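You operate a simulated robot arm through the tools that you are given. There is no shell and no other tool. Be economical: measure what you need, move in short steps, check, and stop when the job is done.

You are at the controls of a simulated two-armed robot. One attempt, no reset.

Task
Plug in the table and the purple handset, switch on and run the table to 90 cm.
Fine: white plug into the white socket, the handset's plug into the grey socket, both while the supply box is off; run it with that handset. Supply box on, and left on; other plugs and settings stay.

The check looks at the end state, three seconds after you hand in, the way a careful person would. Anything else that was tipped, shoved, dropped, spilled or broken makes it a failure.

Robot
Two 7-joint arms with fingered hands on one trunk, on a base that drives. Base frame: it is fixed to the floor where the robot stands at the start and does not move with it; the origin is under the middle of the robot, x ahead of it, y to its left, z up. Units: mm, degrees, N and s.
The left shoulder is at the start at [42, 163, 1061], the right one opposite. Places, roughly: black switch of the lift table [-700, -1600, 800]; green socket of the supply box [700, -300, 900]; green switch of the lift table [-700, -1500, 800]; grey socket of the supply box [700, -200, 900]; height stop [-600, -1300, 600]; lift table [-500, -1700, 800]; limit dial [300, 0, 900]; speed slide [300, 100, 900]; switch of the supply box [600, -100, 900]; white socket of the supply box [700, -100, 900]. Payload 4 kg a hand.
Tool frame (each hand has its own): the origin (TCP) lies between the finger pads and is the grasp point; the fingertips stand 36 mm ahead of it; z points along the fingers, y is the line along which they close. Largest opening 124 mm; the body of the gripper starts 42 mm behind the TCP. The gripper is a hand of 4 fingers: y runs from the thumb to the fingers, the wrist lies at [-15, -99, -189] in the tool frame, and closing takes about 1.5 s.
Orientation is that of the tool frame in the base frame, as a unit quaternion [x, y, z, w]. With the fingers straight down and the wrist toward the robot, the tool's x, y and z point along [0, 1, 0], [1, 0, 0] and [0, 0, -1] of the base frame.

Tools
- The arms move only by the tool move_arm. It takes "left_deltas", "right_deltas" or both (then of equal length, played together; a hand with none holds still); each is a list of rows, each an object of numbers (a shift or turn left out is 0, a gripper value left out holds the last): "dx", "dy", "dz": the shift along the tool's x, y, z in mm; "wx", "wy", "wz": the turn, a rotation vector about the tool's x, y, z in degrees. In form: [{"dx": .., "dy": .., "dz": .., "wx": .., "wy": .., "wz": ..}, ...]. A call has 1 to 20 rows; each row is the pose to reach, as a shift and turn from the pose commanded when the call began, along the tool's axes at that moment. "left_fingers" and "right_fingers" are, for a hand that has rows, the gripper command, from -1 (fully open) to 1 (shut), values between in proportion, set as the call begins (left out, the last holds). Rows are played at 5 a second. More than 50 mm and 8.6 degrees between two rows, or a gripper value outside its range, and nothing of the call is played. Where a pose cannot be reached the arm comes as near as it can. A force on the tool above 40 N (or 10 N above the force at the start of the call, whichever is more), or a blocked arm, ends the call early, and 0.2 s more pass. Each finger travels about 45 mm/s and halts on what it meets, pressing with about 33 N; the grip force reading is that of the motor and also rises with nothing between the fingers. The clock runs only during rows and for 0.2 s after the last one: add rows that repeat a pose to give the fingers time. The reply holds the time, the measured pose of the TCP, the force on the tool along the base axes, the opening and the grip force, in the units named above and with some noise, with the torque about the TCP (base axes, N m) and any sound that the robot's microphone picked up, and new pictures: "pictures" is both (left out), scene, wrist or none (wrist: the cameras of the hands that moved).
- Cameras (640 x 400 px; columns grow to the right, rows downward): "scene" is now at [148.7, -16.6, 1289.5]; the picture's right is [-0.18, -0.98, 0.03], its down [-0.56, 0.08, -0.83] and it looks along [0.81, -0.17, -0.56] (base axes); focal length 214 px, centre (320, 200). "left" rides on the left gripper at [-75, -86, -123] in its tool frame; the picture's right is [-0.70, -0.34, 0.63], its down [0.64, -0.68, 0.35] and it looks along [0.32, 0.65, 0.69] (tool axes); focal length 275 px, centre (320, 200). "right" rides on the right gripper at [75, -86, -123] in its tool frame; the picture's right is [-0.70, 0.34, -0.63], its down [-0.64, -0.68, 0.35] and it looks along [-0.32, 0.65, 0.69] (tool axes); focal length 275 px, centre (320, 200). There is no depth. A picture from a camera that has moved, and an enlarged one, comes with that camera's place and axes in the base frame and with its lens.
- lift_body(by): slides the trunk up (or, below 0, down) by that many mm; the arms and the scene camera ride with it, the base frame stays. It gives what a move gives, with no picture.
- drive_base(legs): drives the robot by 1 to 6 legs, each [ahead, left, turn to the left] in mm, mm and degrees, along the robot's own axes; the way and the turn of a leg run together, so that a leg with both is an arc; at most 1500 mm and 180 degrees a leg. The arms and the cameras ride along, it lands a little off, and it stops where it bumps. It gives what a move gives, and a new picture of the scene camera.
- set_fingers(index, middle, ring, thumb_bend, thumb_turn, hand): sets how far each is bent, from 0 (flat) to 100 (curled in); at 30 the hand is open as for a grip, at 70 the pads meet at the TCP. One left out holds its place. A second passes; each finger stops where it meets its share of the squeeze, and holds until it gets a number again. A gripper value or a shape takes the hand back. It gives what a move gives, with no picture; readings hold the bend of each and the force on the fingers (four entries, about 0 where the hand has none), thumb and palm. thumb_turn goes from beside the hand (0) to across from the fingers (100), as for a grip.
- set_grasp(shape, hand): the hand has 4 fingers and takes this shape, open, in about a second: jaw (thumb against the fingers, like two jaws); tri (thumb and two fingers); tip (a fingertip pinch); poke (one finger out to press); point (the index stretched); flat (the hand flat); cup (the hand cupped); fist (a fist). The gripper value then closes the fingers along that shape, each until it touches; the sizes above hold for jaw. It gives what a move gives, with no picture.
- turn_head(pan, tilt): turns the head with the scene camera to pan (to the left, within 86 degrees either way) and tilt (down, from -29 to 69), counted from straight ahead of the robot. It gives what a move gives, and a new picture of the scene camera.
- close_up(camera, box): a new picture of the part [left, top, right, bottom] of that camera's present view, enlarged. No time passes.
- finish_job(): hands the job in; it is judged then, once.

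Work in short steps. Places have to be worked out from the pictures, the camera data and where the tool is seen: move nearer, look again, correct. Check each grasp and each placing, and mend what went wrong. You have 120 turns and 260 pictures in all, those below and enlarged ones among them. Open the grippers and draw the arms clear of the work before you hand the job in, unless the task says otherwise; then end with one line.

The tools are called as a command line: name --argument value ..., lists and objects as JSON in quotes. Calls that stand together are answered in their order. move_arm: Moves the arms, as the interface text tells. Its arguments: {"type":"object","properties":{"left_deltas":{"type":"array","items":{"type":"object","properties":{"dx":{"type":"number"},"dy":{"type":"number"},"dz":{"type":"number"},"wx":{"type":"number"},"wy":{"type":"number"},"wz":{"type":"number"}}}},"left_fingers":{"type":"number"},"right_deltas":{"type":"array","items":{"type":"object","properties":{"dx":{"type":"number"},"dy":{"type":"number"},"dz":{"type":"number"},"wx":{"type":"number"},"wy":{"type":"number"},"wz":{"type":"number"}}}},"right_fingers":{"type":"number"},"pictures":{"type":"string","enum":["both","scene","wrist","none"]}},"required":[]} The other tools are called the same way: lift_body (by) slides the trunk up or down; set_grasp (shape, hand) gives the hand a shape; set_fingers (index, middle, ring, thumb_bend, thumb_turn, hand) moves the fingers one by one; drive_base (legs) drives the base; turn_head (pan, tilt) turns the head that bears the scene camera; close_up (camera, box) takes an enlarged picture of a part of a camera's view; finish_job () hands the job in.

At the start:

```text
t: 0.0
left_position: [827.5, 220.9, 1195.8]
left_orientation: [0.707, 0.707, 0.0, 0.0]
left_contact_force: [0.1, 0.1, -0.2]
left_ft_torque: [0.01, 0.06, 0.03]
left_opening: 123.7
left_grip_force: 0.0
left_shape: jaw
left_bend: [30.0, 30.0, 30.0, 30.0, 98.0]
left_finger forces: [0.0, 0.0, 0.0, 0.0, 0.0, 0.0]
right_position: [607.7, -448.5, 1242.3]
right_orientation: [0.707, 0.707, 0.0, 0.0]
right_contact_force: [-0.5, 0.8, -0.1]
right_ft_torque: [-0.01, 0.03, -0.02]
right_opening: 123.8
right_grip_force: 0.1
right_shape: jaw
right_bend: [30.0, 30.0, 30.0, 30.0, 98.0]
right_finger forces: [0.0, 0.0, 0.0, 0.0, 0.1, 0.0]
trunk travel left (down, up): [-225.0, 253.0]
robot x, y, heading: [2.7, -2.3, -0.2]
head pan, tilt: [-10.7, 25.7]
```

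scene: 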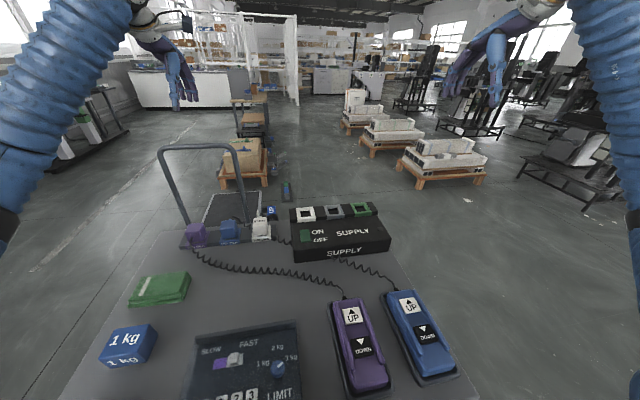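
right: 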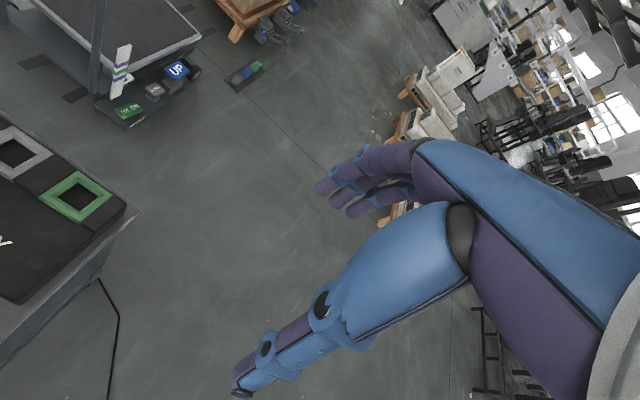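
left: 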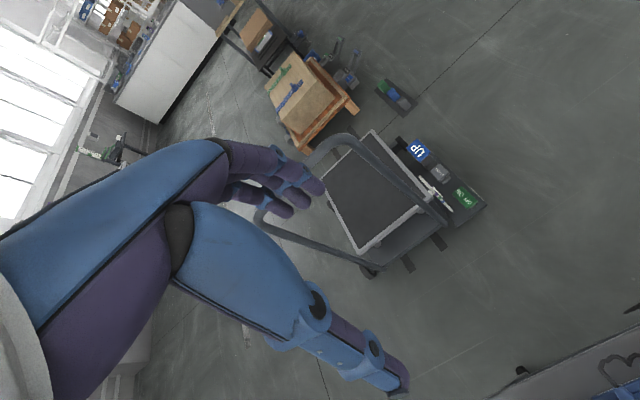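

I'll start by looking closely at the bench: the plugs, supply box, and control panel.

close_up --camera "scene" --box '[160, 180, 400, 330]'

turn_head --pan 0 --tilt 55

turn_head --pan -86 --tilt 20

```text
2.67 times, centred on (280, 255) of scene
camera zoom: at [148.7, -16.6, 1289.5], right [-0.18, -0.98, 0.03], down [-0.56, 0.08, -0.83], along [0.81, -0.17, -0.56], focal length 572 px, centre (427, 53)
```

zoom: 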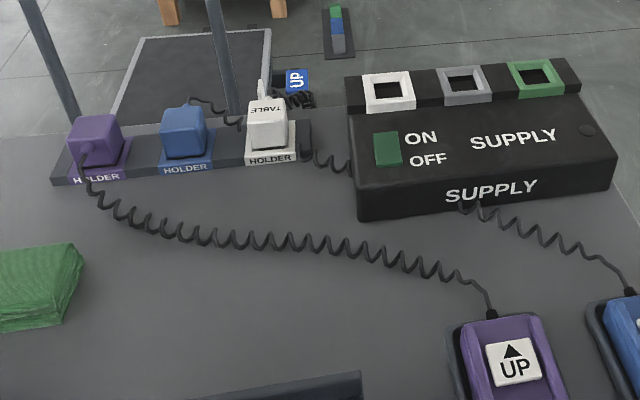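

```text
t: 0.9
left_position: [828.1, 221.5, 1195.0]
left_orientation: [0.707, 0.707, -0.001, 0.0]
left_contact_force: [0.9, -0.3, -1.4]
left_ft_torque: [0.01, 0.05, -0.01]
left_opening: 123.8
left_grip_force: 0.1
left_shape: jaw
left_bend: [30.0, 30.0, 30.0, 30.0, 98.0]
left_finger forces: [0.0, 0.0, 0.0, 0.0, 0.1, 0.0]
right_position: [607.8, -447.8, 1242.1]
right_orientation: [0.707, 0.707, 0.0, 0.0]
right_contact_force: [0.2, 0.4, -0.2]
right_ft_torque: [-0.01, 0.03, -0.02]
right_opening: 123.7
right_grip_force: 0.1
right_shape: jaw
right_bend: [30.0, 30.0, 30.0, 30.0, 98.0]
right_finger forces: [0.0, 0.0, 0.0, 0.0, 0.0, 0.0]
trunk travel left (down, up): [-225.0, 253.0]
robot x, y, heading: [0.6, -1.3, 0.1]
head pan, tilt: [0.0, 55.0]
camera scene: at [124.2, 0.6, 1250.0], right [0.0, -1.0, 0.0], down [-0.9, 0.0, -0.44], along [0.44, 0.0, -0.9], focal length 214 px, centre (320, 200)
```

scene: 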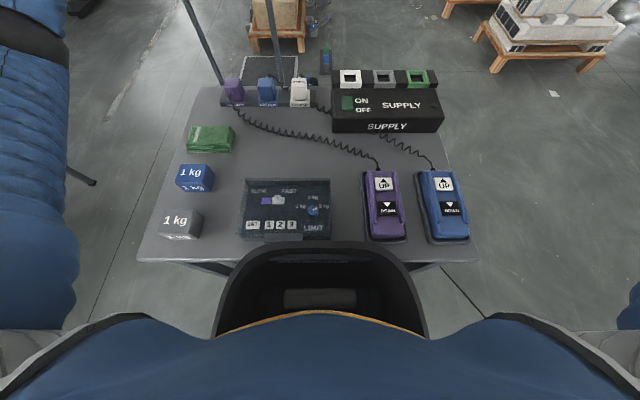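

```text
t: 2.5
left_position: [827.0, 220.8, 1194.6]
left_orientation: [0.707, 0.707, 0.0, 0.0]
left_contact_force: [0.6, 0.5, -0.2]
left_ft_torque: [0.01, -0.03, -0.02]
left_opening: 123.6
left_grip_force: 0.0
left_shape: jaw
left_bend: [30.0, 30.0, 30.0, 30.0, 98.0]
left_finger forces: [0.0, 0.0, 0.0, 0.0, 0.0, 0.0]
right_position: [610.0, -448.3, 1242.4]
right_orientation: [0.707, 0.707, 0.0, 0.0]
right_contact_force: [0.6, -1.0, -0.8]
right_ft_torque: [-0.02, 0.02, -0.02]
right_opening: 123.7
right_grip_force: 0.1
right_shape: jaw
right_bend: [30.0, 30.0, 30.0, 30.0, 98.0]
right_finger forces: [0.1, 0.0, 0.1, 0.1, 0.0, 0.0]
trunk travel left (down, up): [-225.0, 253.0]
robot x, y, heading: [-0.6, 0.0, -0.1]
head pan, tilt: [-85.9, 20.0]
camera scene: at [67.4, -92.3, 1311.4], right [-0.99, -0.07, 0.15], down [-0.17, 0.34, -0.92], along [0.01, -0.94, -0.35], focal length 214 px, centre (320, 200)
```

scene: 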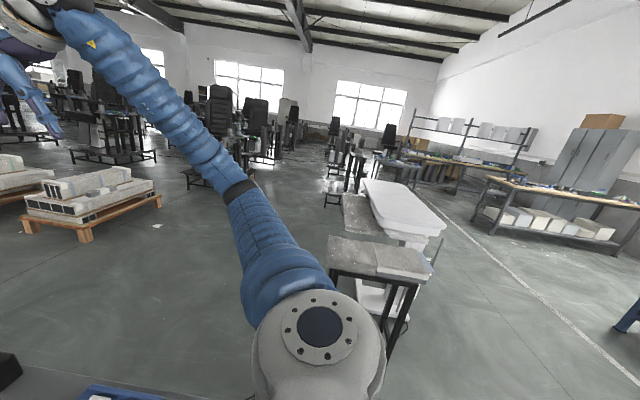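

Lift table seems to be behind right. Close-ups of table, control panel.

close_up --camera "scene" --box '[310, 150, 470, 350]'

turn_head --pan 0 --tilt 45

close_up --camera "scene" --box '[220, 200, 350, 300]'

close_up --camera "scene" --box '[200, 50, 360, 150]'

```text
2.00 times, centred on (390, 250) of scene
camera zoom: at [67.4, -92.3, 1311.4], right [-0.99, -0.07, 0.15], down [-0.17, 0.34, -0.92], along [0.01, -0.94, -0.35], focal length 429 px, centre (180, 100)
```

zoom: 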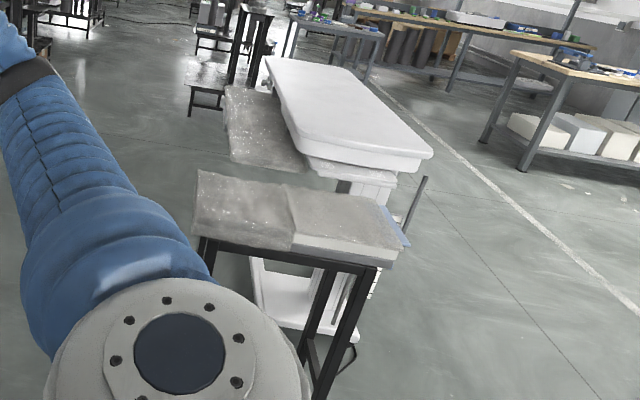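

```text
t: 4.1
left_position: [829.0, 220.1, 1196.2]
left_orientation: [0.707, 0.707, 0.001, 0.0]
left_contact_force: [0.7, 0.5, 0.2]
left_ft_torque: [-0.01, -0.02, -0.01]
left_opening: 123.7
left_grip_force: 0.0
left_shape: jaw
left_bend: [30.0, 30.0, 30.0, 30.0, 98.0]
left_finger forces: [0.0, 0.0, 0.0, 0.0, 0.0, 0.0]
right_position: [608.9, -447.6, 1241.4]
right_orientation: [0.707, 0.707, 0.0, 0.0]
right_contact_force: [0.7, 0.6, 1.0]
right_ft_torque: [-0.03, 0.02, 0.02]
right_opening: 123.7
right_grip_force: 0.0
right_shape: jaw
right_bend: [30.0, 30.0, 30.0, 30.0, 98.0]
right_finger forces: [0.1, 0.1, 0.1, 0.1, 0.0, 0.0]
trunk travel left (down, up): [-225.0, 253.0]
robot x, y, heading: [-2.1, -1.3, 0.3]
head pan, tilt: [0.0, 45.0]
camera scene: at [135.3, 0.5, 1261.8], right [0.0, -1.0, 0.0], down [-0.81, 0.0, -0.59], along [0.59, 0.0, -0.81], focal length 214 px, centre (320, 200)
```

scene: 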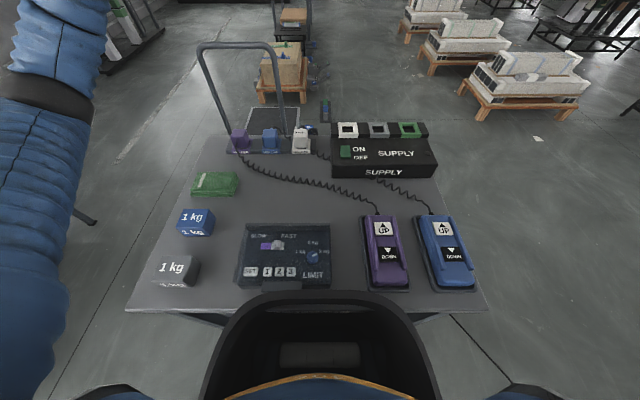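

```text
4.00 times, centred on (285, 250) of scene
camera zoom: at [135.3, 0.5, 1261.8], right [0.0, -1.0, 0.0], down [-0.81, 0.0, -0.59], along [0.59, 0.0, -0.81], focal length 858 px, centre (460, 0)
```

zoom: 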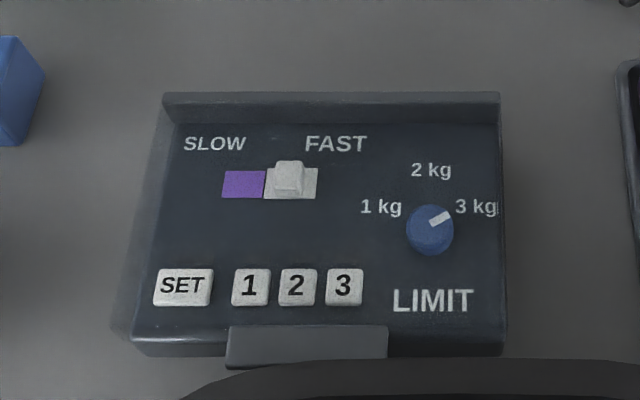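

```text
4.00 times, centred on (280, 100) of scene
camera zoom: at [135.3, 0.5, 1261.8], right [0.0, -1.0, 0.0], down [-0.81, 0.0, -0.59], along [0.59, 0.0, -0.81], focal length 858 px, centre (480, 600)
```

zoom: 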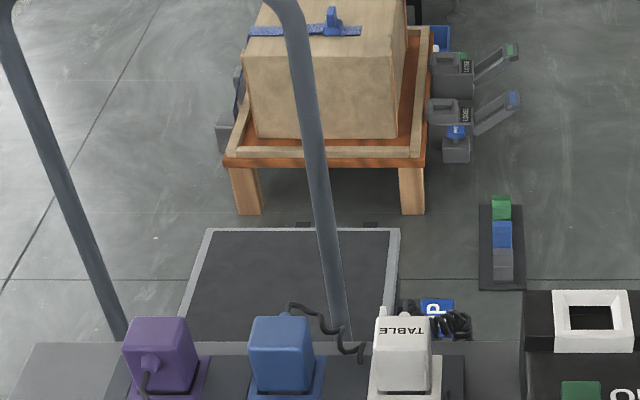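

Zoom on the lift table for its switches, height scale and stop.

turn_head --pan -86 --tilt 25

close_up --camera "scene" --box '[380, 150, 460, 200]'

close_up --camera "scene" --box '[320, 190, 448, 270]'

close_up --camera "scene" --box '[350, 250, 446, 310]'

```text
t: 5.7
left_position: [827.4, 220.6, 1195.2]
left_orientation: [0.707, 0.707, 0.0, 0.0]
left_contact_force: [1.3, -0.3, 1.1]
left_ft_torque: [0.03, -0.02, 0.0]
left_opening: 123.8
left_grip_force: 0.0
left_shape: jaw
left_bend: [30.0, 30.0, 30.0, 30.0, 98.0]
left_finger forces: [0.0, 0.0, 0.0, 0.1, 0.0, 0.0]
right_position: [608.5, -448.3, 1242.2]
right_orientation: [0.708, 0.706, 0.0, 0.0]
right_contact_force: [-0.1, 0.8, 0.2]
right_ft_torque: [-0.01, 0.03, -0.08]
right_opening: 123.6
right_grip_force: 0.0
right_shape: jaw
right_bend: [30.0, 30.0, 30.0, 30.0, 98.0]
right_finger forces: [0.0, 0.0, 0.0, 0.0, 0.0, 0.0]
trunk travel left (down, up): [-225.0, 253.0]
robot x, y, heading: [-3.0, -0.2, 0.1]
head pan, tilt: [-85.9, 25.0]
camera scene: at [66.1, -91.3, 1303.4], right [-0.99, -0.07, 0.15], down [-0.17, 0.42, -0.89], along [0.0, -0.9, -0.43], focal length 214 px, centre (320, 200)
```

scene: 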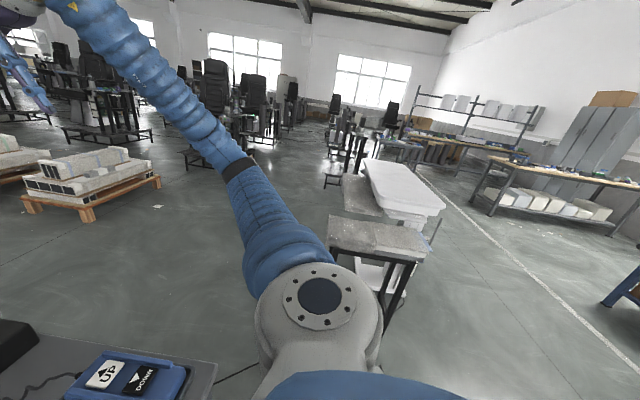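

```text
8.00 times, centred on (420, 175) of scene
camera zoom: at [66.1, -91.3, 1303.4], right [-0.99, -0.07, 0.15], down [-0.17, 0.42, -0.89], along [0.0, -0.9, -0.43], focal length 1716 px, centre (-480, 400)
```

zoom: 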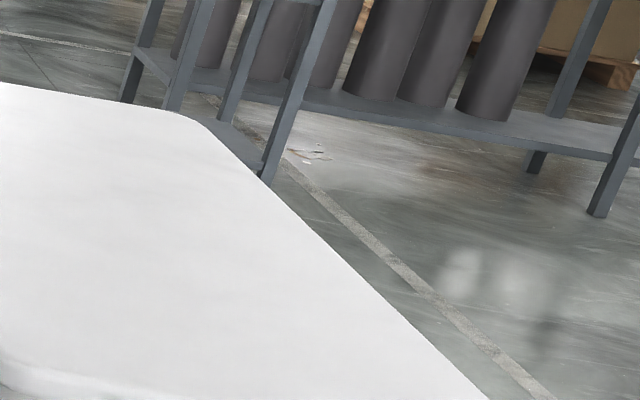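

```text
5.00 times, centred on (384, 230) of scene
camera zoom: at [66.1, -91.3, 1303.4], right [-0.99, -0.07, 0.15], down [-0.17, 0.42, -0.89], along [0.0, -0.9, -0.43], focal length 1072 px, centre (0, 50)
```

zoom: 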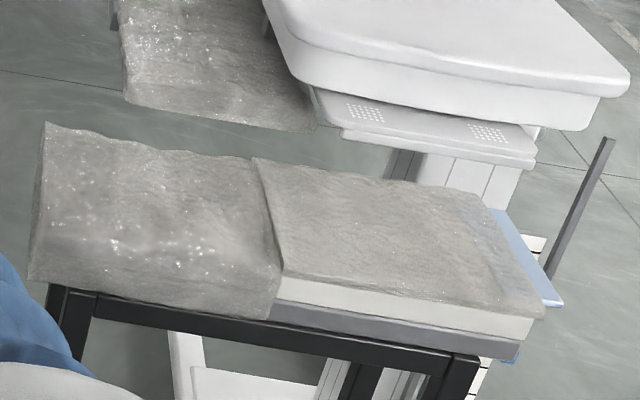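

```text
6.67 times, centred on (398, 280) of scene
camera zoom: at [66.1, -91.3, 1303.4], right [-0.99, -0.07, 0.15], down [-0.17, 0.42, -0.89], along [0.0, -0.9, -0.43], focal length 1430 px, centre (-200, -333)
```

zoom: 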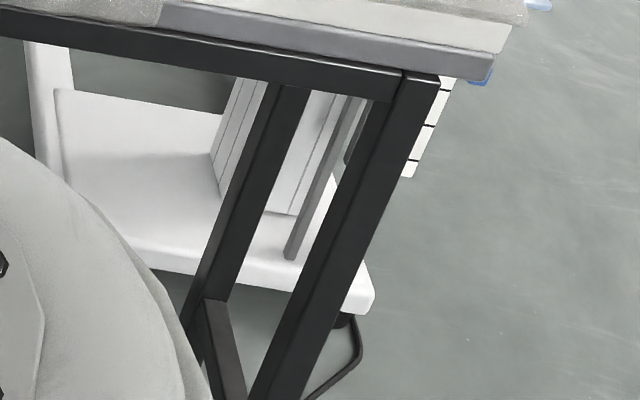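

I need a better view of the lift table's scale and switches; I'll back away from the bench and look.

drive_base --legs '[[-700, 0, 0]]'

close_up --camera "scene" --box '[220, 150, 380, 250]'

close_up --camera "scene" --box '[220, 220, 380, 320]'

```text
t: 9.6
left_position: [131.8, 216.5, 1196.8]
left_orientation: [0.71, 0.705, 0.0, 0.0]
left_contact_force: [-0.3, -0.3, -0.5]
left_ft_torque: [0.02, 0.02, 0.02]
left_opening: 123.5
left_grip_force: 0.1
left_shape: jaw
left_bend: [30.0, 30.0, 30.0, 30.0, 98.0]
left_finger forces: [0.0, 0.1, 0.0, 0.0, 0.1, 0.0]
right_position: [-92.1, -451.4, 1242.2]
right_orientation: [0.71, 0.705, 0.0, 0.0]
right_contact_force: [-0.1, -0.9, 0.3]
right_ft_torque: [0.03, 0.0, 0.02]
right_opening: 123.5
right_grip_force: 0.0
right_shape: jaw
right_bend: [30.0, 30.0, 30.0, 30.0, 98.0]
right_finger forces: [0.1, 0.0, 0.0, 0.0, 0.0, 0.0]
trunk travel left (down, up): [-225.0, 253.0]
robot x, y, heading: [-696.3, 0.8, -0.5]
head pan, tilt: [-85.9, 25.0]
camera scene: at [-632.0, -89.3, 1303.5], right [-0.99, -0.06, 0.15], down [-0.16, 0.42, -0.89], along [-0.01, -0.9, -0.43], focal length 214 px, centre (320, 200)
```

scene: 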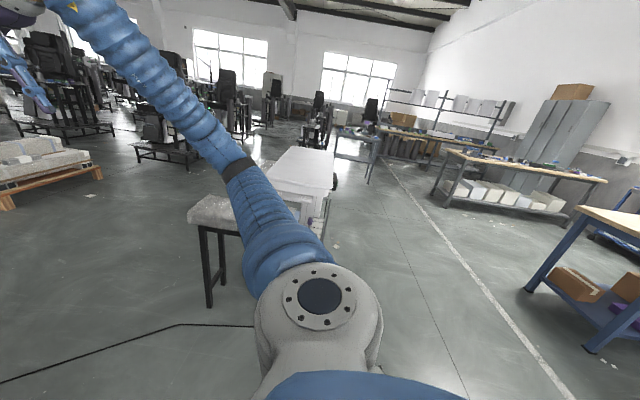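

```text
4.00 times, centred on (300, 200) of scene
camera zoom: at [-632.0, -89.3, 1303.5], right [-0.99, -0.06, 0.15], down [-0.16, 0.42, -0.89], along [-0.01, -0.9, -0.43], focal length 858 px, centre (400, 200)
```

zoom: 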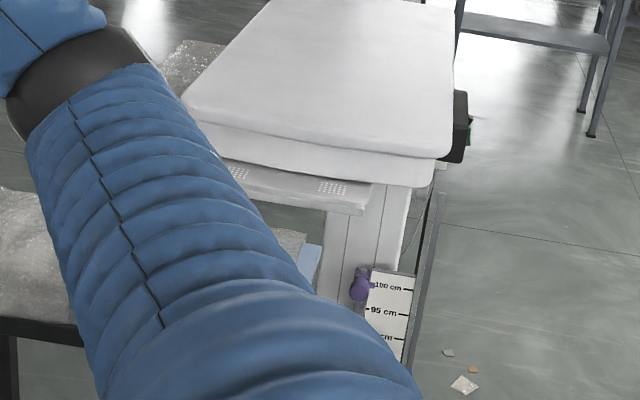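

```text
4.00 times, centred on (300, 270) of scene
camera zoom: at [-632.0, -89.3, 1303.5], right [-0.99, -0.06, 0.15], down [-0.16, 0.42, -0.89], along [-0.01, -0.9, -0.43], focal length 858 px, centre (400, -80)
```

zoom: 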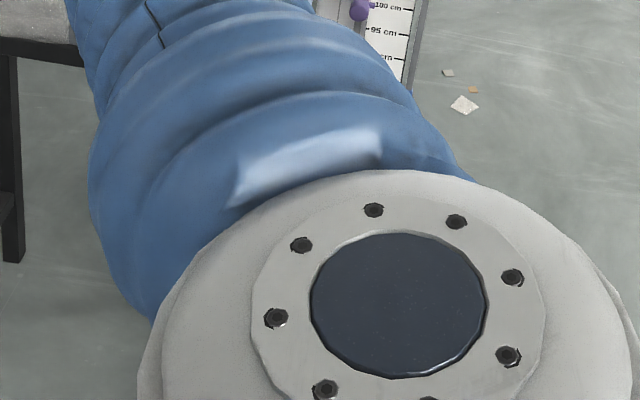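

Turn toward the table to see the scale and switches fully.

drive_base --legs '[[-200, 0, -90]]'

turn_head --pan 0 --tilt 25

```text
t: 13.8
left_position: [-613.0, -700.2, 1196.5]
left_orientation: [1.0, -0.007, -0.001, 0.0]
left_contact_force: [0.3, -0.2, -0.6]
left_ft_torque: [0.02, -0.02, 0.02]
left_opening: 123.9
left_grip_force: 0.2
left_shape: jaw
left_bend: [30.0, 30.0, 30.0, 30.0, 98.0]
left_finger forces: [0.1, 0.1, 0.0, 0.0, 0.0, 0.0]
right_position: [-1278.6, -473.0, 1242.7]
right_orientation: [1.0, -0.008, 0.001, 0.0]
right_contact_force: [0.3, 0.5, 0.2]
right_ft_torque: [-0.01, 0.04, 0.01]
right_opening: 123.8
right_grip_force: 0.0
right_shape: jaw
right_bend: [30.0, 30.0, 30.0, 30.0, 98.0]
right_finger forces: [0.0, 0.1, 0.0, 0.0, 0.0, 0.0]
trunk travel left (down, up): [-225.0, 253.0]
robot x, y, heading: [-816.4, 127.1, -90.9]
head pan, tilt: [-85.9, 25.0]
camera scene: at [-914.2, 65.8, 1303.5], right [-0.06, 0.99, 0.15], down [0.42, 0.16, -0.89], along [-0.9, 0.01, -0.43], focal length 214 px, centre (320, 200)
```

scene: 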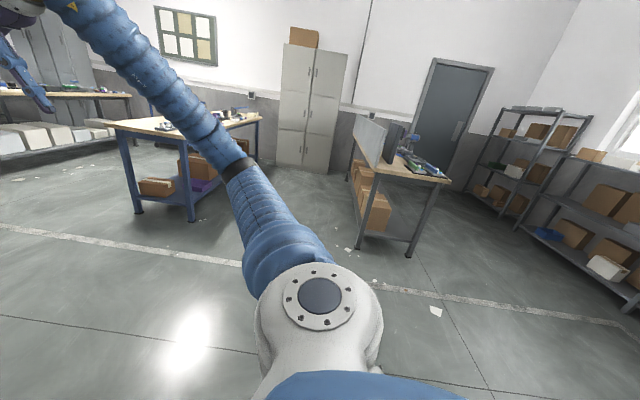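

```text
t: 15.4
left_position: [-613.2, -700.6, 1194.7]
left_orientation: [1.0, -0.007, -0.001, 0.0]
left_contact_force: [-0.3, -0.5, -0.4]
left_ft_torque: [0.0, 0.01, 0.03]
left_opening: 124.0
left_grip_force: 0.1
left_shape: jaw
left_bend: [30.0, 30.0, 30.0, 30.0, 98.0]
left_finger forces: [0.0, 0.0, 0.1, 0.1, 0.0, 0.0]
right_position: [-1279.8, -472.3, 1241.3]
right_orientation: [1.0, -0.008, 0.0, 0.001]
right_contact_force: [0.1, 0.5, -0.3]
right_ft_torque: [0.02, 0.0, -0.01]
right_opening: 123.6
right_grip_force: 0.1
right_shape: jaw
right_bend: [30.0, 30.0, 30.0, 30.0, 98.0]
right_finger forces: [0.0, 0.0, 0.1, 0.1, 0.0, 0.1]
trunk travel left (down, up): [-225.0, 253.0]
robot x, y, heading: [-817.3, 130.1, -90.8]
head pan, tilt: [0.0, 25.0]
camera scene: at [-823.4, -20.4, 1290.3], right [-1.0, 0.02, 0.0], down [0.01, 0.56, -0.83], along [-0.01, -0.83, -0.56], focal length 214 px, centre (320, 200)
```

scene: 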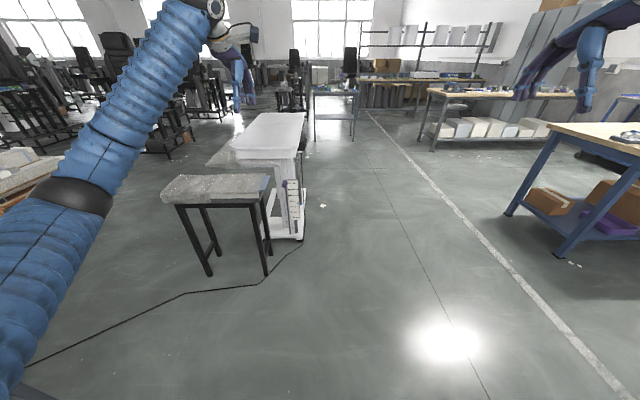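

Zoom on the scale and the switch box side.

close_up --camera "scene" --box '[260, 140, 340, 190]'

close_up --camera "scene" --box '[250, 175, 330, 225]'

close_up --camera "scene" --box '[250, 200, 330, 250]'

```text
8.00 times, centred on (300, 165) of scene
camera zoom: at [-823.4, -20.4, 1290.3], right [-1.0, 0.02, 0.0], down [0.01, 0.56, -0.83], along [-0.01, -0.83, -0.56], focal length 1716 px, centre (480, 480)
```

zoom: 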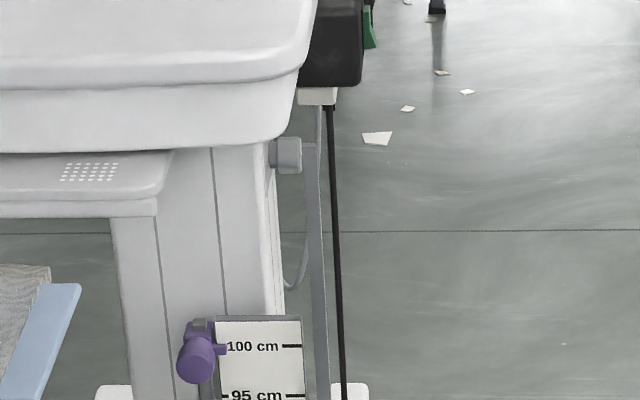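

```text
8.00 times, centred on (290, 200) of scene
camera zoom: at [-823.4, -20.4, 1290.3], right [-1.0, 0.02, 0.0], down [0.01, 0.56, -0.83], along [-0.01, -0.83, -0.56], focal length 1716 px, centre (560, 200)
```

zoom: 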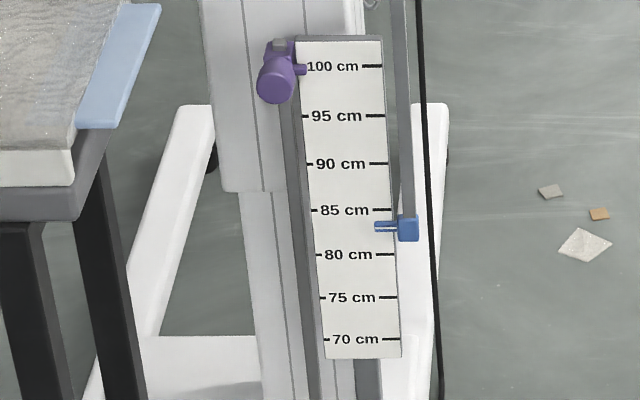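

```text
8.00 times, centred on (290, 225) of scene
camera zoom: at [-823.4, -20.4, 1290.3], right [-1.0, 0.02, 0.0], down [0.01, 0.56, -0.83], along [-0.01, -0.83, -0.56], focal length 1716 px, centre (560, 0)
```

zoom: 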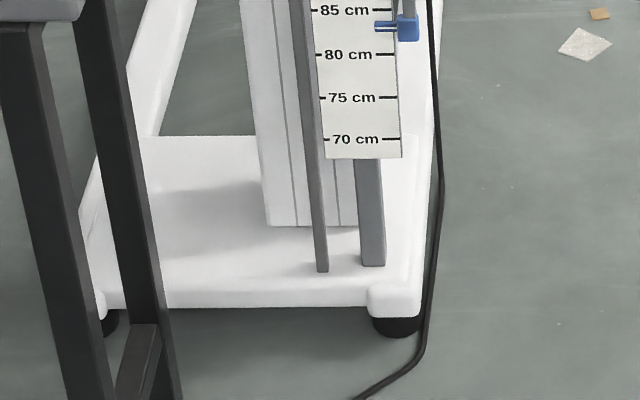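

Pointer at ~83 cm; purple stop at 100. Now a look at the table's switch box from its other side, and the cable.

drive_base --legs '[[0, -650, 0]]'

turn_head --pan 30 --tilt 25

```text
t: 19.0
left_position: [-1271.0, -691.4, 1195.6]
left_orientation: [1.0, -0.01, 0.0, 0.001]
left_contact_force: [-1.2, 0.0, -0.1]
left_ft_torque: [0.01, -0.01, 0.01]
left_opening: 123.7
left_grip_force: 0.0
left_shape: jaw
left_bend: [30.0, 30.0, 30.0, 30.0, 98.0]
left_finger forces: [0.1, 0.1, 0.0, 0.0, 0.0, 0.1]
right_position: [-1936.8, -457.3, 1241.6]
right_orientation: [1.0, -0.011, 0.0, 0.0]
right_contact_force: [-0.3, -0.8, 0.3]
right_ft_torque: [0.0, 0.0, 0.03]
right_opening: 123.6
right_grip_force: 0.0
right_shape: jaw
right_bend: [30.0, 30.0, 30.0, 30.0, 98.0]
right_finger forces: [0.0, 0.0, 0.1, 0.0, 0.1, 0.1]
trunk travel left (down, up): [-225.0, 253.0]
robot x, y, heading: [-1472.6, 139.0, -91.1]
head pan, tilt: [0.0, 25.0]
camera scene: at [-1477.2, -8.4, 1290.3], right [-1.0, 0.02, 0.0], down [0.01, 0.56, -0.83], along [-0.02, -0.83, -0.56], focal length 214 px, centre (320, 200)
```

scene: 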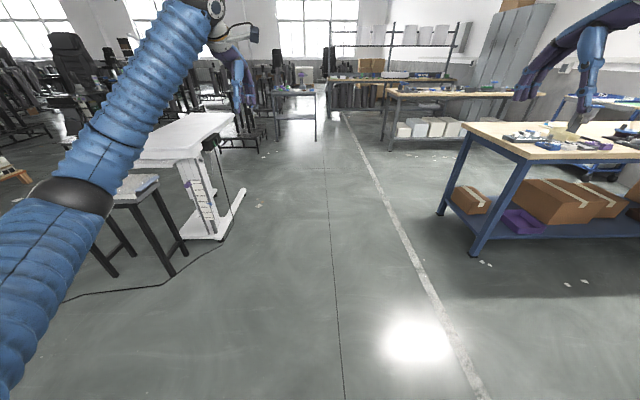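

```text
t: 20.0
left_position: [-1271.3, -690.9, 1195.9]
left_orientation: [1.0, -0.01, 0.0, -0.001]
left_contact_force: [-0.1, 0.1, 0.0]
left_ft_torque: [0.01, -0.01, 0.01]
left_opening: 123.5
left_grip_force: 0.0
left_shape: jaw
left_bend: [30.0, 30.0, 30.0, 30.0, 98.0]
left_finger forces: [0.1, 0.1, 0.1, 0.0, 0.0, 0.0]
right_position: [-1934.4, -458.7, 1241.9]
right_orientation: [1.0, -0.012, 0.0, 0.0]
right_contact_force: [-0.6, 0.4, 0.4]
right_ft_torque: [0.01, 0.0, 0.0]
right_opening: 124.0
right_grip_force: 0.1
right_shape: jaw
right_bend: [30.0, 30.0, 30.0, 30.0, 98.0]
right_finger forces: [0.1, 0.1, 0.1, 0.0, 0.1, 0.1]
trunk travel left (down, up): [-225.0, 253.0]
robot x, y, heading: [-1475.8, 142.3, -91.2]
head pan, tilt: [30.0, 25.0]
camera scene: at [-1430.3, 2.7, 1292.2], right [-0.88, -0.47, -0.08], down [-0.2, 0.51, -0.84], along [0.44, -0.72, -0.54], focal length 214 px, centre (320, 200)
```

scene: 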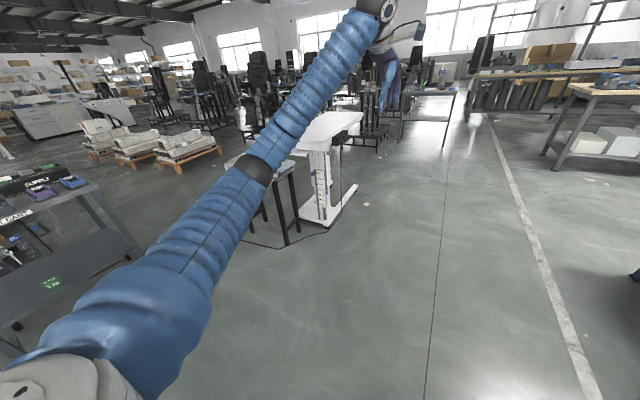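

close_up --camera "scene" --box '[290, 100, 386, 160]'

close_up --camera "scene" --box '[0, 220, 128, 300]'

```text
6.67 times, centred on (338, 130) of scene
camera zoom: at [-1430.3, 2.7, 1292.2], right [-0.88, -0.47, -0.08], down [-0.2, 0.51, -0.84], along [0.44, -0.72, -0.54], focal length 1430 px, centre (200, 667)
```

zoom: 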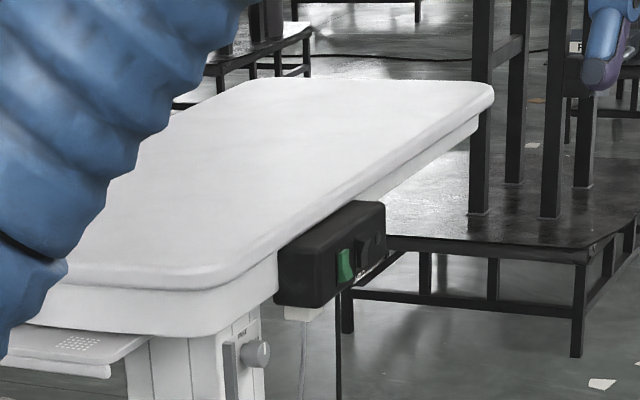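

```text
5.00 times, centred on (64, 260) of scene
camera zoom: at [-1430.3, 2.7, 1292.2], right [-0.88, -0.47, -0.08], down [-0.2, 0.51, -0.84], along [0.44, -0.72, -0.54], focal length 1072 px, centre (1600, -100)
```

zoom: 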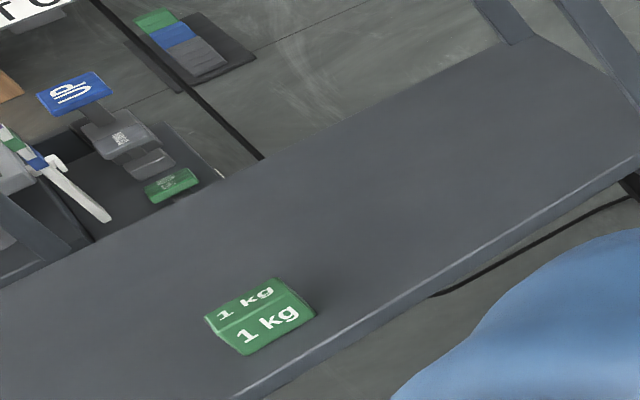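

I need the switches' labels and state; drive nearer alongside.

drive_base --legs '[[1100, 0, 0]]'

turn_head --pan 60 --tilt 30

```text
t: 25.6
left_position: [-1266.7, -1797.4, 1195.4]
left_orientation: [1.0, 0.001, -0.001, 0.0]
left_contact_force: [-0.4, -0.6, -0.2]
left_ft_torque: [0.03, 0.02, 0.02]
left_opening: 123.9
left_grip_force: 0.1
left_shape: jaw
left_bend: [30.0, 30.0, 30.0, 30.0, 98.0]
left_finger forces: [0.0, 0.1, 0.0, 0.0, 0.0, 0.1]
right_position: [-1933.7, -1578.7, 1242.0]
right_orientation: [1.0, -0.002, 0.0, -0.001]
right_contact_force: [0.9, 0.3, 0.1]
right_ft_torque: [0.02, 0.03, 0.01]
right_opening: 123.3
right_grip_force: 0.1
right_shape: jaw
right_bend: [30.0, 30.0, 30.0, 30.0, 98.0]
right_finger forces: [0.1, 0.1, 0.0, 0.0, 0.1, 0.0]
trunk travel left (down, up): [-225.0, 253.0]
robot x, y, heading: [-1485.2, -972.9, -90.0]
head pan, tilt: [30.0, 25.0]
camera scene: at [-1439.9, -1108.2, 1292.2], right [-0.87, -0.49, -0.08], down [-0.21, 0.5, -0.84], along [0.45, -0.71, -0.54], focal length 214 px, centre (320, 200)
```

scene: 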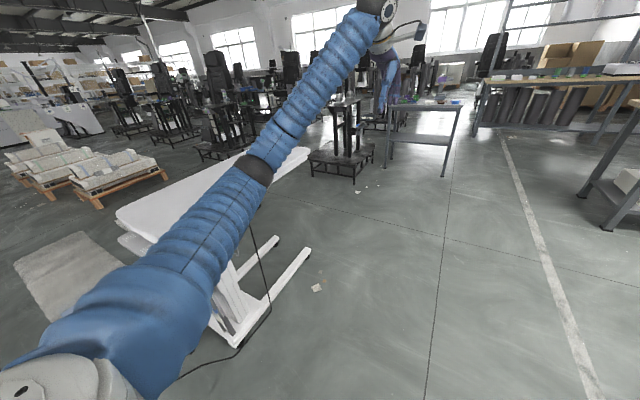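

```text
t: 26.6
left_position: [-1266.2, -1798.4, 1195.5]
left_orientation: [1.0, 0.0, -0.001, 0.0]
left_contact_force: [0.1, -0.4, -0.4]
left_ft_torque: [0.01, -0.02, -0.06]
left_opening: 123.9
left_grip_force: 0.1
left_shape: jaw
left_bend: [30.0, 30.0, 30.0, 30.0, 98.0]
left_finger forces: [0.0, 0.1, 0.0, 0.0, 0.0, 0.1]
right_position: [-1936.1, -1578.9, 1241.3]
right_orientation: [1.0, -0.001, 0.0, 0.001]
right_contact_force: [-0.1, 0.2, 1.0]
right_ft_torque: [0.0, -0.03, -0.03]
right_opening: 123.9
right_grip_force: 0.1
right_shape: jaw
right_bend: [30.0, 30.0, 30.0, 30.0, 98.0]
right_finger forces: [0.1, 0.0, 0.0, 0.0, 0.0, 0.0]
trunk travel left (down, up): [-225.0, 253.0]
robot x, y, heading: [-1488.3, -970.8, -90.0]
head pan, tilt: [60.0, 30.0]
camera scene: at [-1407.7, -1072.5, 1289.6], right [-0.5, -0.85, -0.13], down [-0.43, 0.38, -0.82], along [0.75, -0.35, -0.56], focal length 214 px, centre (320, 200)
```

scene: 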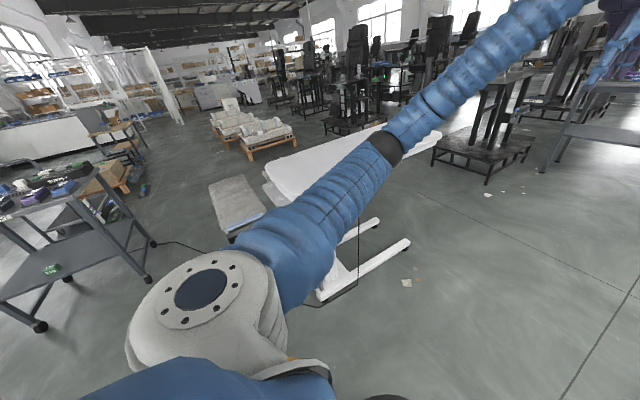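

The arm blocks the view; turn the base toward the switches while backing off.

drive_base --legs '[[0, -250, 0], [0, 0, 55]]'

turn_head --pan 0 --tilt 25

```text
t: 30.9
left_position: [-926.0, -1265.6, 1195.6]
left_orientation: [0.888, 0.461, 0.0, 0.0]
left_contact_force: [0.4, -0.1, 0.9]
left_ft_torque: [-0.01, -0.03, -0.01]
left_opening: 123.8
left_grip_force: 0.1
left_shape: jaw
left_bend: [30.0, 30.0, 30.0, 30.0, 98.0]
left_finger forces: [0.1, 0.0, 0.0, 0.0, 0.1, 0.0]
right_position: [-1492.1, -1687.1, 1242.0]
right_orientation: [0.888, 0.46, 0.0, 0.0]
right_contact_force: [0.3, -0.9, -0.1]
right_ft_torque: [0.0, 0.03, -0.01]
right_opening: 123.3
right_grip_force: 0.0
right_shape: jaw
right_bend: [30.0, 30.0, 30.0, 30.0, 98.0]
right_finger forces: [0.1, 0.0, 0.0, 0.0, 0.0, 0.0]
trunk travel left (down, up): [-225.0, 253.0]
robot x, y, heading: [-1730.2, -968.4, -35.2]
head pan, tilt: [60.0, 30.0]
camera scene: at [-1600.8, -963.9, 1289.6], right [0.41, -0.9, -0.13], down [-0.56, -0.14, -0.82], along [0.72, 0.41, -0.56], focal length 214 px, centre (320, 200)
```

scene: 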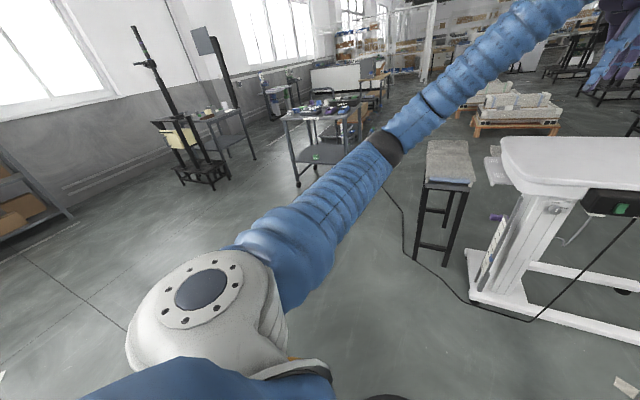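

```text
t: 32.1
left_position: [-926.2, -1265.9, 1195.4]
left_orientation: [0.887, 0.462, 0.0, -0.001]
left_contact_force: [0.4, -0.1, -0.4]
left_ft_torque: [0.01, 0.0, -0.02]
left_opening: 123.7
left_grip_force: 0.1
left_shape: jaw
left_bend: [30.0, 30.0, 30.0, 30.0, 98.0]
left_finger forces: [0.0, 0.0, 0.1, 0.0, 0.1, 0.0]
right_position: [-1490.9, -1686.6, 1242.6]
right_orientation: [0.887, 0.461, 0.0, 0.0]
right_contact_force: [-0.1, 1.0, 0.7]
right_ft_torque: [0.01, -0.01, -0.01]
right_opening: 123.7
right_grip_force: 0.0
right_shape: jaw
right_bend: [30.0, 30.0, 30.0, 30.0, 98.0]
right_finger forces: [0.1, 0.0, 0.1, 0.0, 0.0, 0.1]
trunk travel left (down, up): [-225.0, 253.0]
robot x, y, heading: [-1732.3, -974.0, -35.6]
head pan, tilt: [0.0, 25.0]
camera scene: at [-1607.2, -1055.5, 1290.3], right [-0.58, -0.82, 0.0], down [-0.46, 0.32, -0.83], along [0.68, -0.48, -0.56], focal length 214 px, centre (320, 200)
```

scene: 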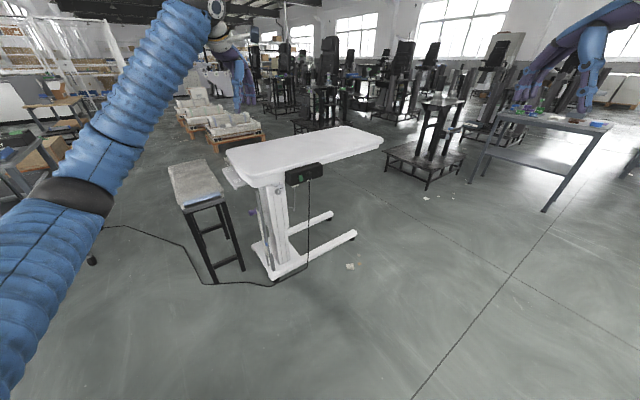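

close_up --camera "scene" --box '[276, 155, 340, 195]'

close_up --camera "scene" --box '[230, 170, 310, 220]'

```text
10.00 times, centred on (308, 175) of scene
camera zoom: at [-1607.2, -1055.5, 1290.3], right [-0.58, -0.82, 0.0], down [-0.46, 0.32, -0.83], along [0.68, -0.48, -0.56], focal length 2145 px, centre (440, 450)
```

zoom: 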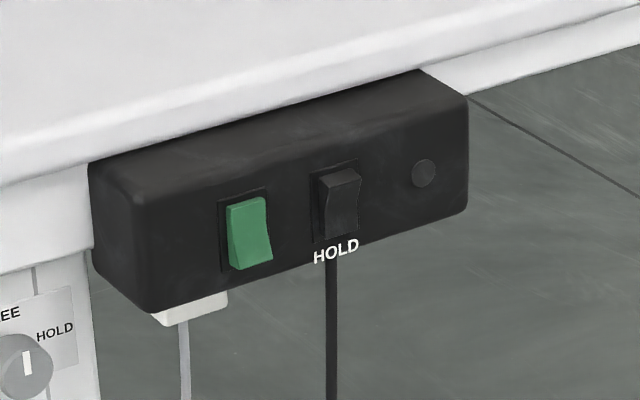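

```text
8.00 times, centred on (270, 195) of scene
camera zoom: at [-1607.2, -1055.5, 1290.3], right [-0.58, -0.82, 0.0], down [-0.46, 0.32, -0.83], along [0.68, -0.48, -0.56], focal length 1716 px, centre (720, 240)
```

zoom: 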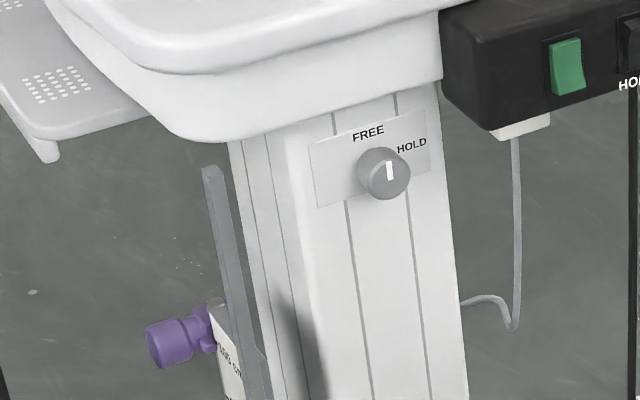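

Zoom more on knob and rockers to judge their states.

close_up --camera "scene" --box '[294, 168, 318, 183]'

close_up --camera "scene" --box '[266, 180, 290, 195]'

```text
16.00 times, centred on (306, 176) of scene
camera zoom: at [-1607.2, -1055.5, 1290.3], right [-0.58, -0.82, 0.0], down [-0.46, 0.32, -0.83], along [0.68, -0.48, -0.56], focal length 3432 px, centre (544, 592)
```

zoom: 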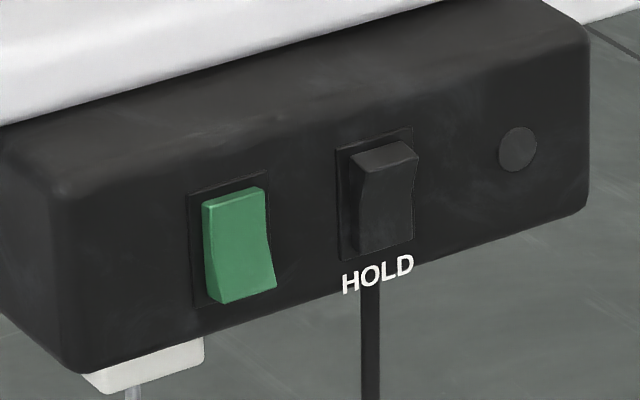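

```text
16.00 times, centred on (278, 188) of scene
camera zoom: at [-1607.2, -1055.5, 1290.3], right [-0.58, -0.82, 0.0], down [-0.46, 0.32, -0.83], along [0.68, -0.48, -0.56], focal length 3432 px, centre (992, 400)
```

zoom: 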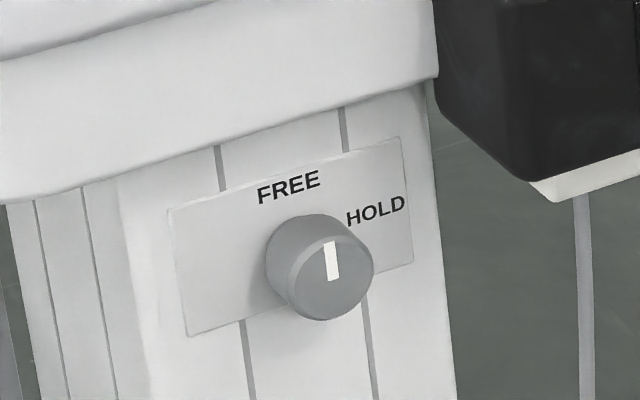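

Pointer, knob (FREE) and rockers noted. Returning to the bench now, aiming at about (-60, 120).

drive_base --legs '[[0, 0, 35.6], [0, 1090, 0], [1450, 0, 0]]'

turn_head --pan 0 --tilt 40

```text
t: 46.2
left_position: [531.8, 306.1, 1194.8]
left_orientation: [0.714, 0.7, 0.001, 0.0]
left_contact_force: [0.5, 0.7, -0.7]
left_ft_torque: [-0.01, -0.01, -0.01]
left_opening: 123.4
left_grip_force: 0.0
left_shape: jaw
left_bend: [30.0, 30.0, 30.0, 30.0, 98.0]
left_finger forces: [0.0, 0.1, 0.0, 0.0, 0.0, 0.0]
right_position: [300.6, -359.6, 1241.7]
right_orientation: [0.714, 0.7, -0.001, -0.001]
right_contact_force: [-0.3, -0.1, -0.2]
right_ft_torque: [0.04, 0.01, 0.01]
right_opening: 123.8
right_grip_force: 0.0
right_shape: jaw
right_bend: [30.0, 30.0, 30.0, 30.0, 98.0]
right_finger forces: [0.0, 0.1, 0.0, 0.1, 0.0, 0.1]
trunk travel left (down, up): [-225.0, 253.0]
robot x, y, heading: [-302.1, 98.6, -1.3]
head pan, tilt: [0.0, 25.0]
camera scene: at [-149.2, 98.4, 1290.3], right [-0.02, -1.0, 0.0], down [-0.56, 0.01, -0.83], along [0.83, -0.02, -0.56], focal length 214 px, centre (320, 200)
```

scene: 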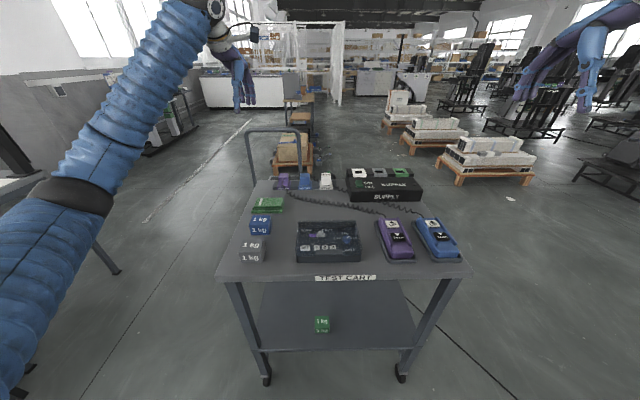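

```text
t: 47.0
left_position: [530.8, 305.5, 1195.1]
left_orientation: [0.714, 0.7, 0.0, 0.0]
left_contact_force: [0.5, -0.9, -0.7]
left_ft_torque: [-0.01, -0.01, -0.03]
left_opening: 123.5
left_grip_force: 0.1
left_shape: jaw
left_bend: [30.0, 30.0, 30.0, 30.0, 98.0]
left_finger forces: [0.0, 0.0, 0.0, 0.0, 0.1, 0.0]
right_position: [300.8, -359.3, 1242.0]
right_orientation: [0.714, 0.7, 0.0, 0.0]
right_contact_force: [0.5, -0.5, -0.6]
right_ft_torque: [0.02, -0.02, -0.02]
right_opening: 123.7
right_grip_force: 0.0
right_shape: jaw
right_bend: [30.0, 30.0, 30.0, 30.0, 98.0]
right_finger forces: [0.0, 0.0, 0.0, 0.0, 0.0, 0.0]
trunk travel left (down, up): [-225.0, 253.0]
robot x, y, heading: [-299.4, 100.3, -1.1]
head pan, tilt: [0.0, 40.0]
camera scene: at [-160.2, 98.7, 1268.5], right [-0.02, -1.0, 0.0], down [-0.75, 0.01, -0.66], along [0.66, -0.01, -0.75], focal length 214 px, centre (320, 200)
```

scene: 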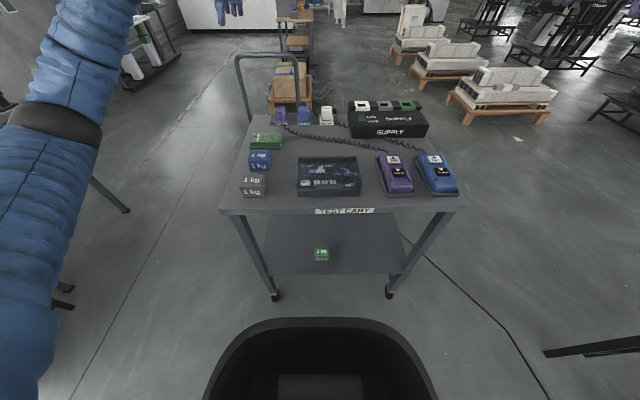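

Approach the cart: robot to about (-40, 110).

drive_base --legs '[[258, 10, 1.1]]'

turn_head --pan -8 --tilt 38

close_up --camera "scene" --box '[180, 110, 436, 270]'

```text
t: 48.8
left_position: [758.8, 334.1, 1194.5]
left_orientation: [0.7, 0.714, 0.0, -0.001]
left_contact_force: [-1.0, 0.0, -0.1]
left_ft_torque: [0.02, -0.02, -0.03]
left_opening: 123.8
left_grip_force: 0.0
left_shape: jaw
left_bend: [30.0, 30.0, 30.0, 30.0, 98.0]
left_finger forces: [0.1, 0.1, 0.0, 0.0, 0.0, 0.0]
right_position: [552.6, -339.0, 1240.3]
right_orientation: [0.701, 0.714, -0.001, -0.001]
right_contact_force: [-0.9, -0.1, -0.4]
right_ft_torque: [0.04, -0.03, 0.01]
right_opening: 123.8
right_grip_force: 0.0
right_shape: jaw
right_bend: [30.0, 30.0, 30.0, 30.0, 98.0]
right_finger forces: [0.0, 0.0, 0.0, 0.0, 0.0, 0.1]
trunk travel left (down, up): [-225.0, 253.0]
robot x, y, heading: [-65.2, 99.9, 1.1]
head pan, tilt: [0.0, 40.0]
stopped in leg 1: the robot was blocked; the commanded pose is now the measured one
camera scene: at [75.0, 102.3, 1268.4], right [0.02, -1.0, 0.0], down [-0.75, -0.01, -0.66], along [0.66, 0.01, -0.75], focal length 214 px, centre (320, 200)
```

scene: 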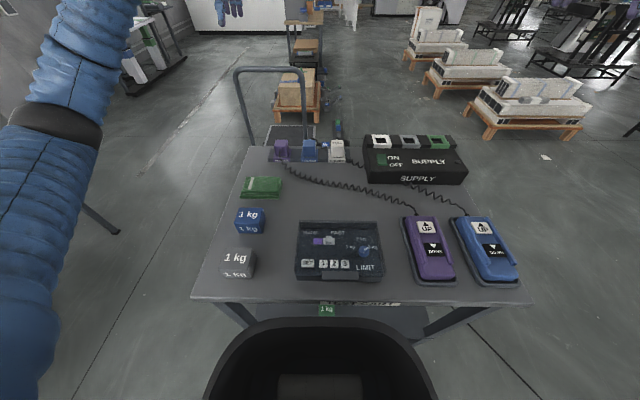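

```text
t: 49.5
left_position: [759.9, 336.9, 1192.7]
left_orientation: [0.7, 0.714, -0.001, -0.001]
left_contact_force: [-0.5, 0.6, 0.2]
left_ft_torque: [-0.01, 0.02, -0.01]
left_opening: 123.8
left_grip_force: 0.0
left_shape: jaw
left_bend: [30.0, 30.0, 30.0, 30.0, 98.0]
left_finger forces: [0.1, 0.0, 0.1, 0.1, 0.1, 0.0]
right_position: [553.5, -335.4, 1240.6]
right_orientation: [0.7, 0.714, -0.001, -0.001]
right_contact_force: [0.4, -0.4, 0.1]
right_ft_torque: [-0.02, 0.02, -0.02]
right_opening: 123.8
right_grip_force: 0.1
right_shape: jaw
right_bend: [30.0, 30.0, 30.0, 30.0, 98.0]
right_finger forces: [0.0, 0.0, 0.0, 0.0, 0.1, 0.0]
trunk travel left (down, up): [-225.0, 253.0]
robot x, y, heading: [-66.6, 101.8, 1.3]
head pan, tilt: [-8.0, 38.0]
camera scene: at [76.9, 92.2, 1271.2], right [-0.12, -0.99, 0.02], down [-0.72, 0.07, -0.69], along [0.68, -0.1, -0.73], focal length 214 px, centre (320, 200)
```

scene: 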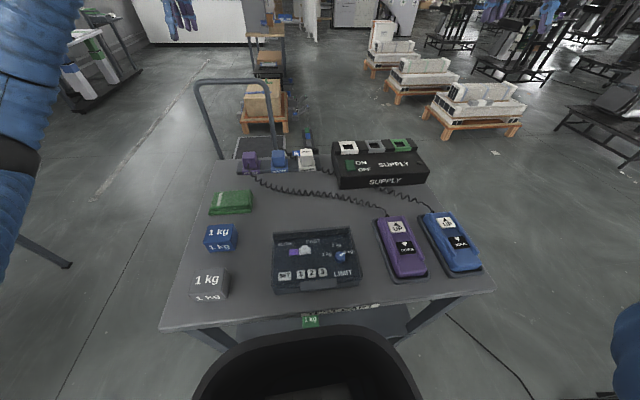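

```text
2.50 times, centred on (308, 190) of scene
camera zoom: at [76.9, 92.2, 1271.2], right [-0.12, -0.99, 0.02], down [-0.72, 0.07, -0.69], along [0.68, -0.1, -0.73], focal length 536 px, centre (350, 225)
```

zoom: 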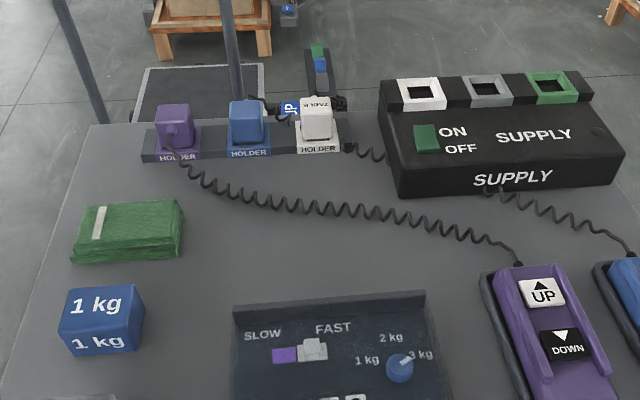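

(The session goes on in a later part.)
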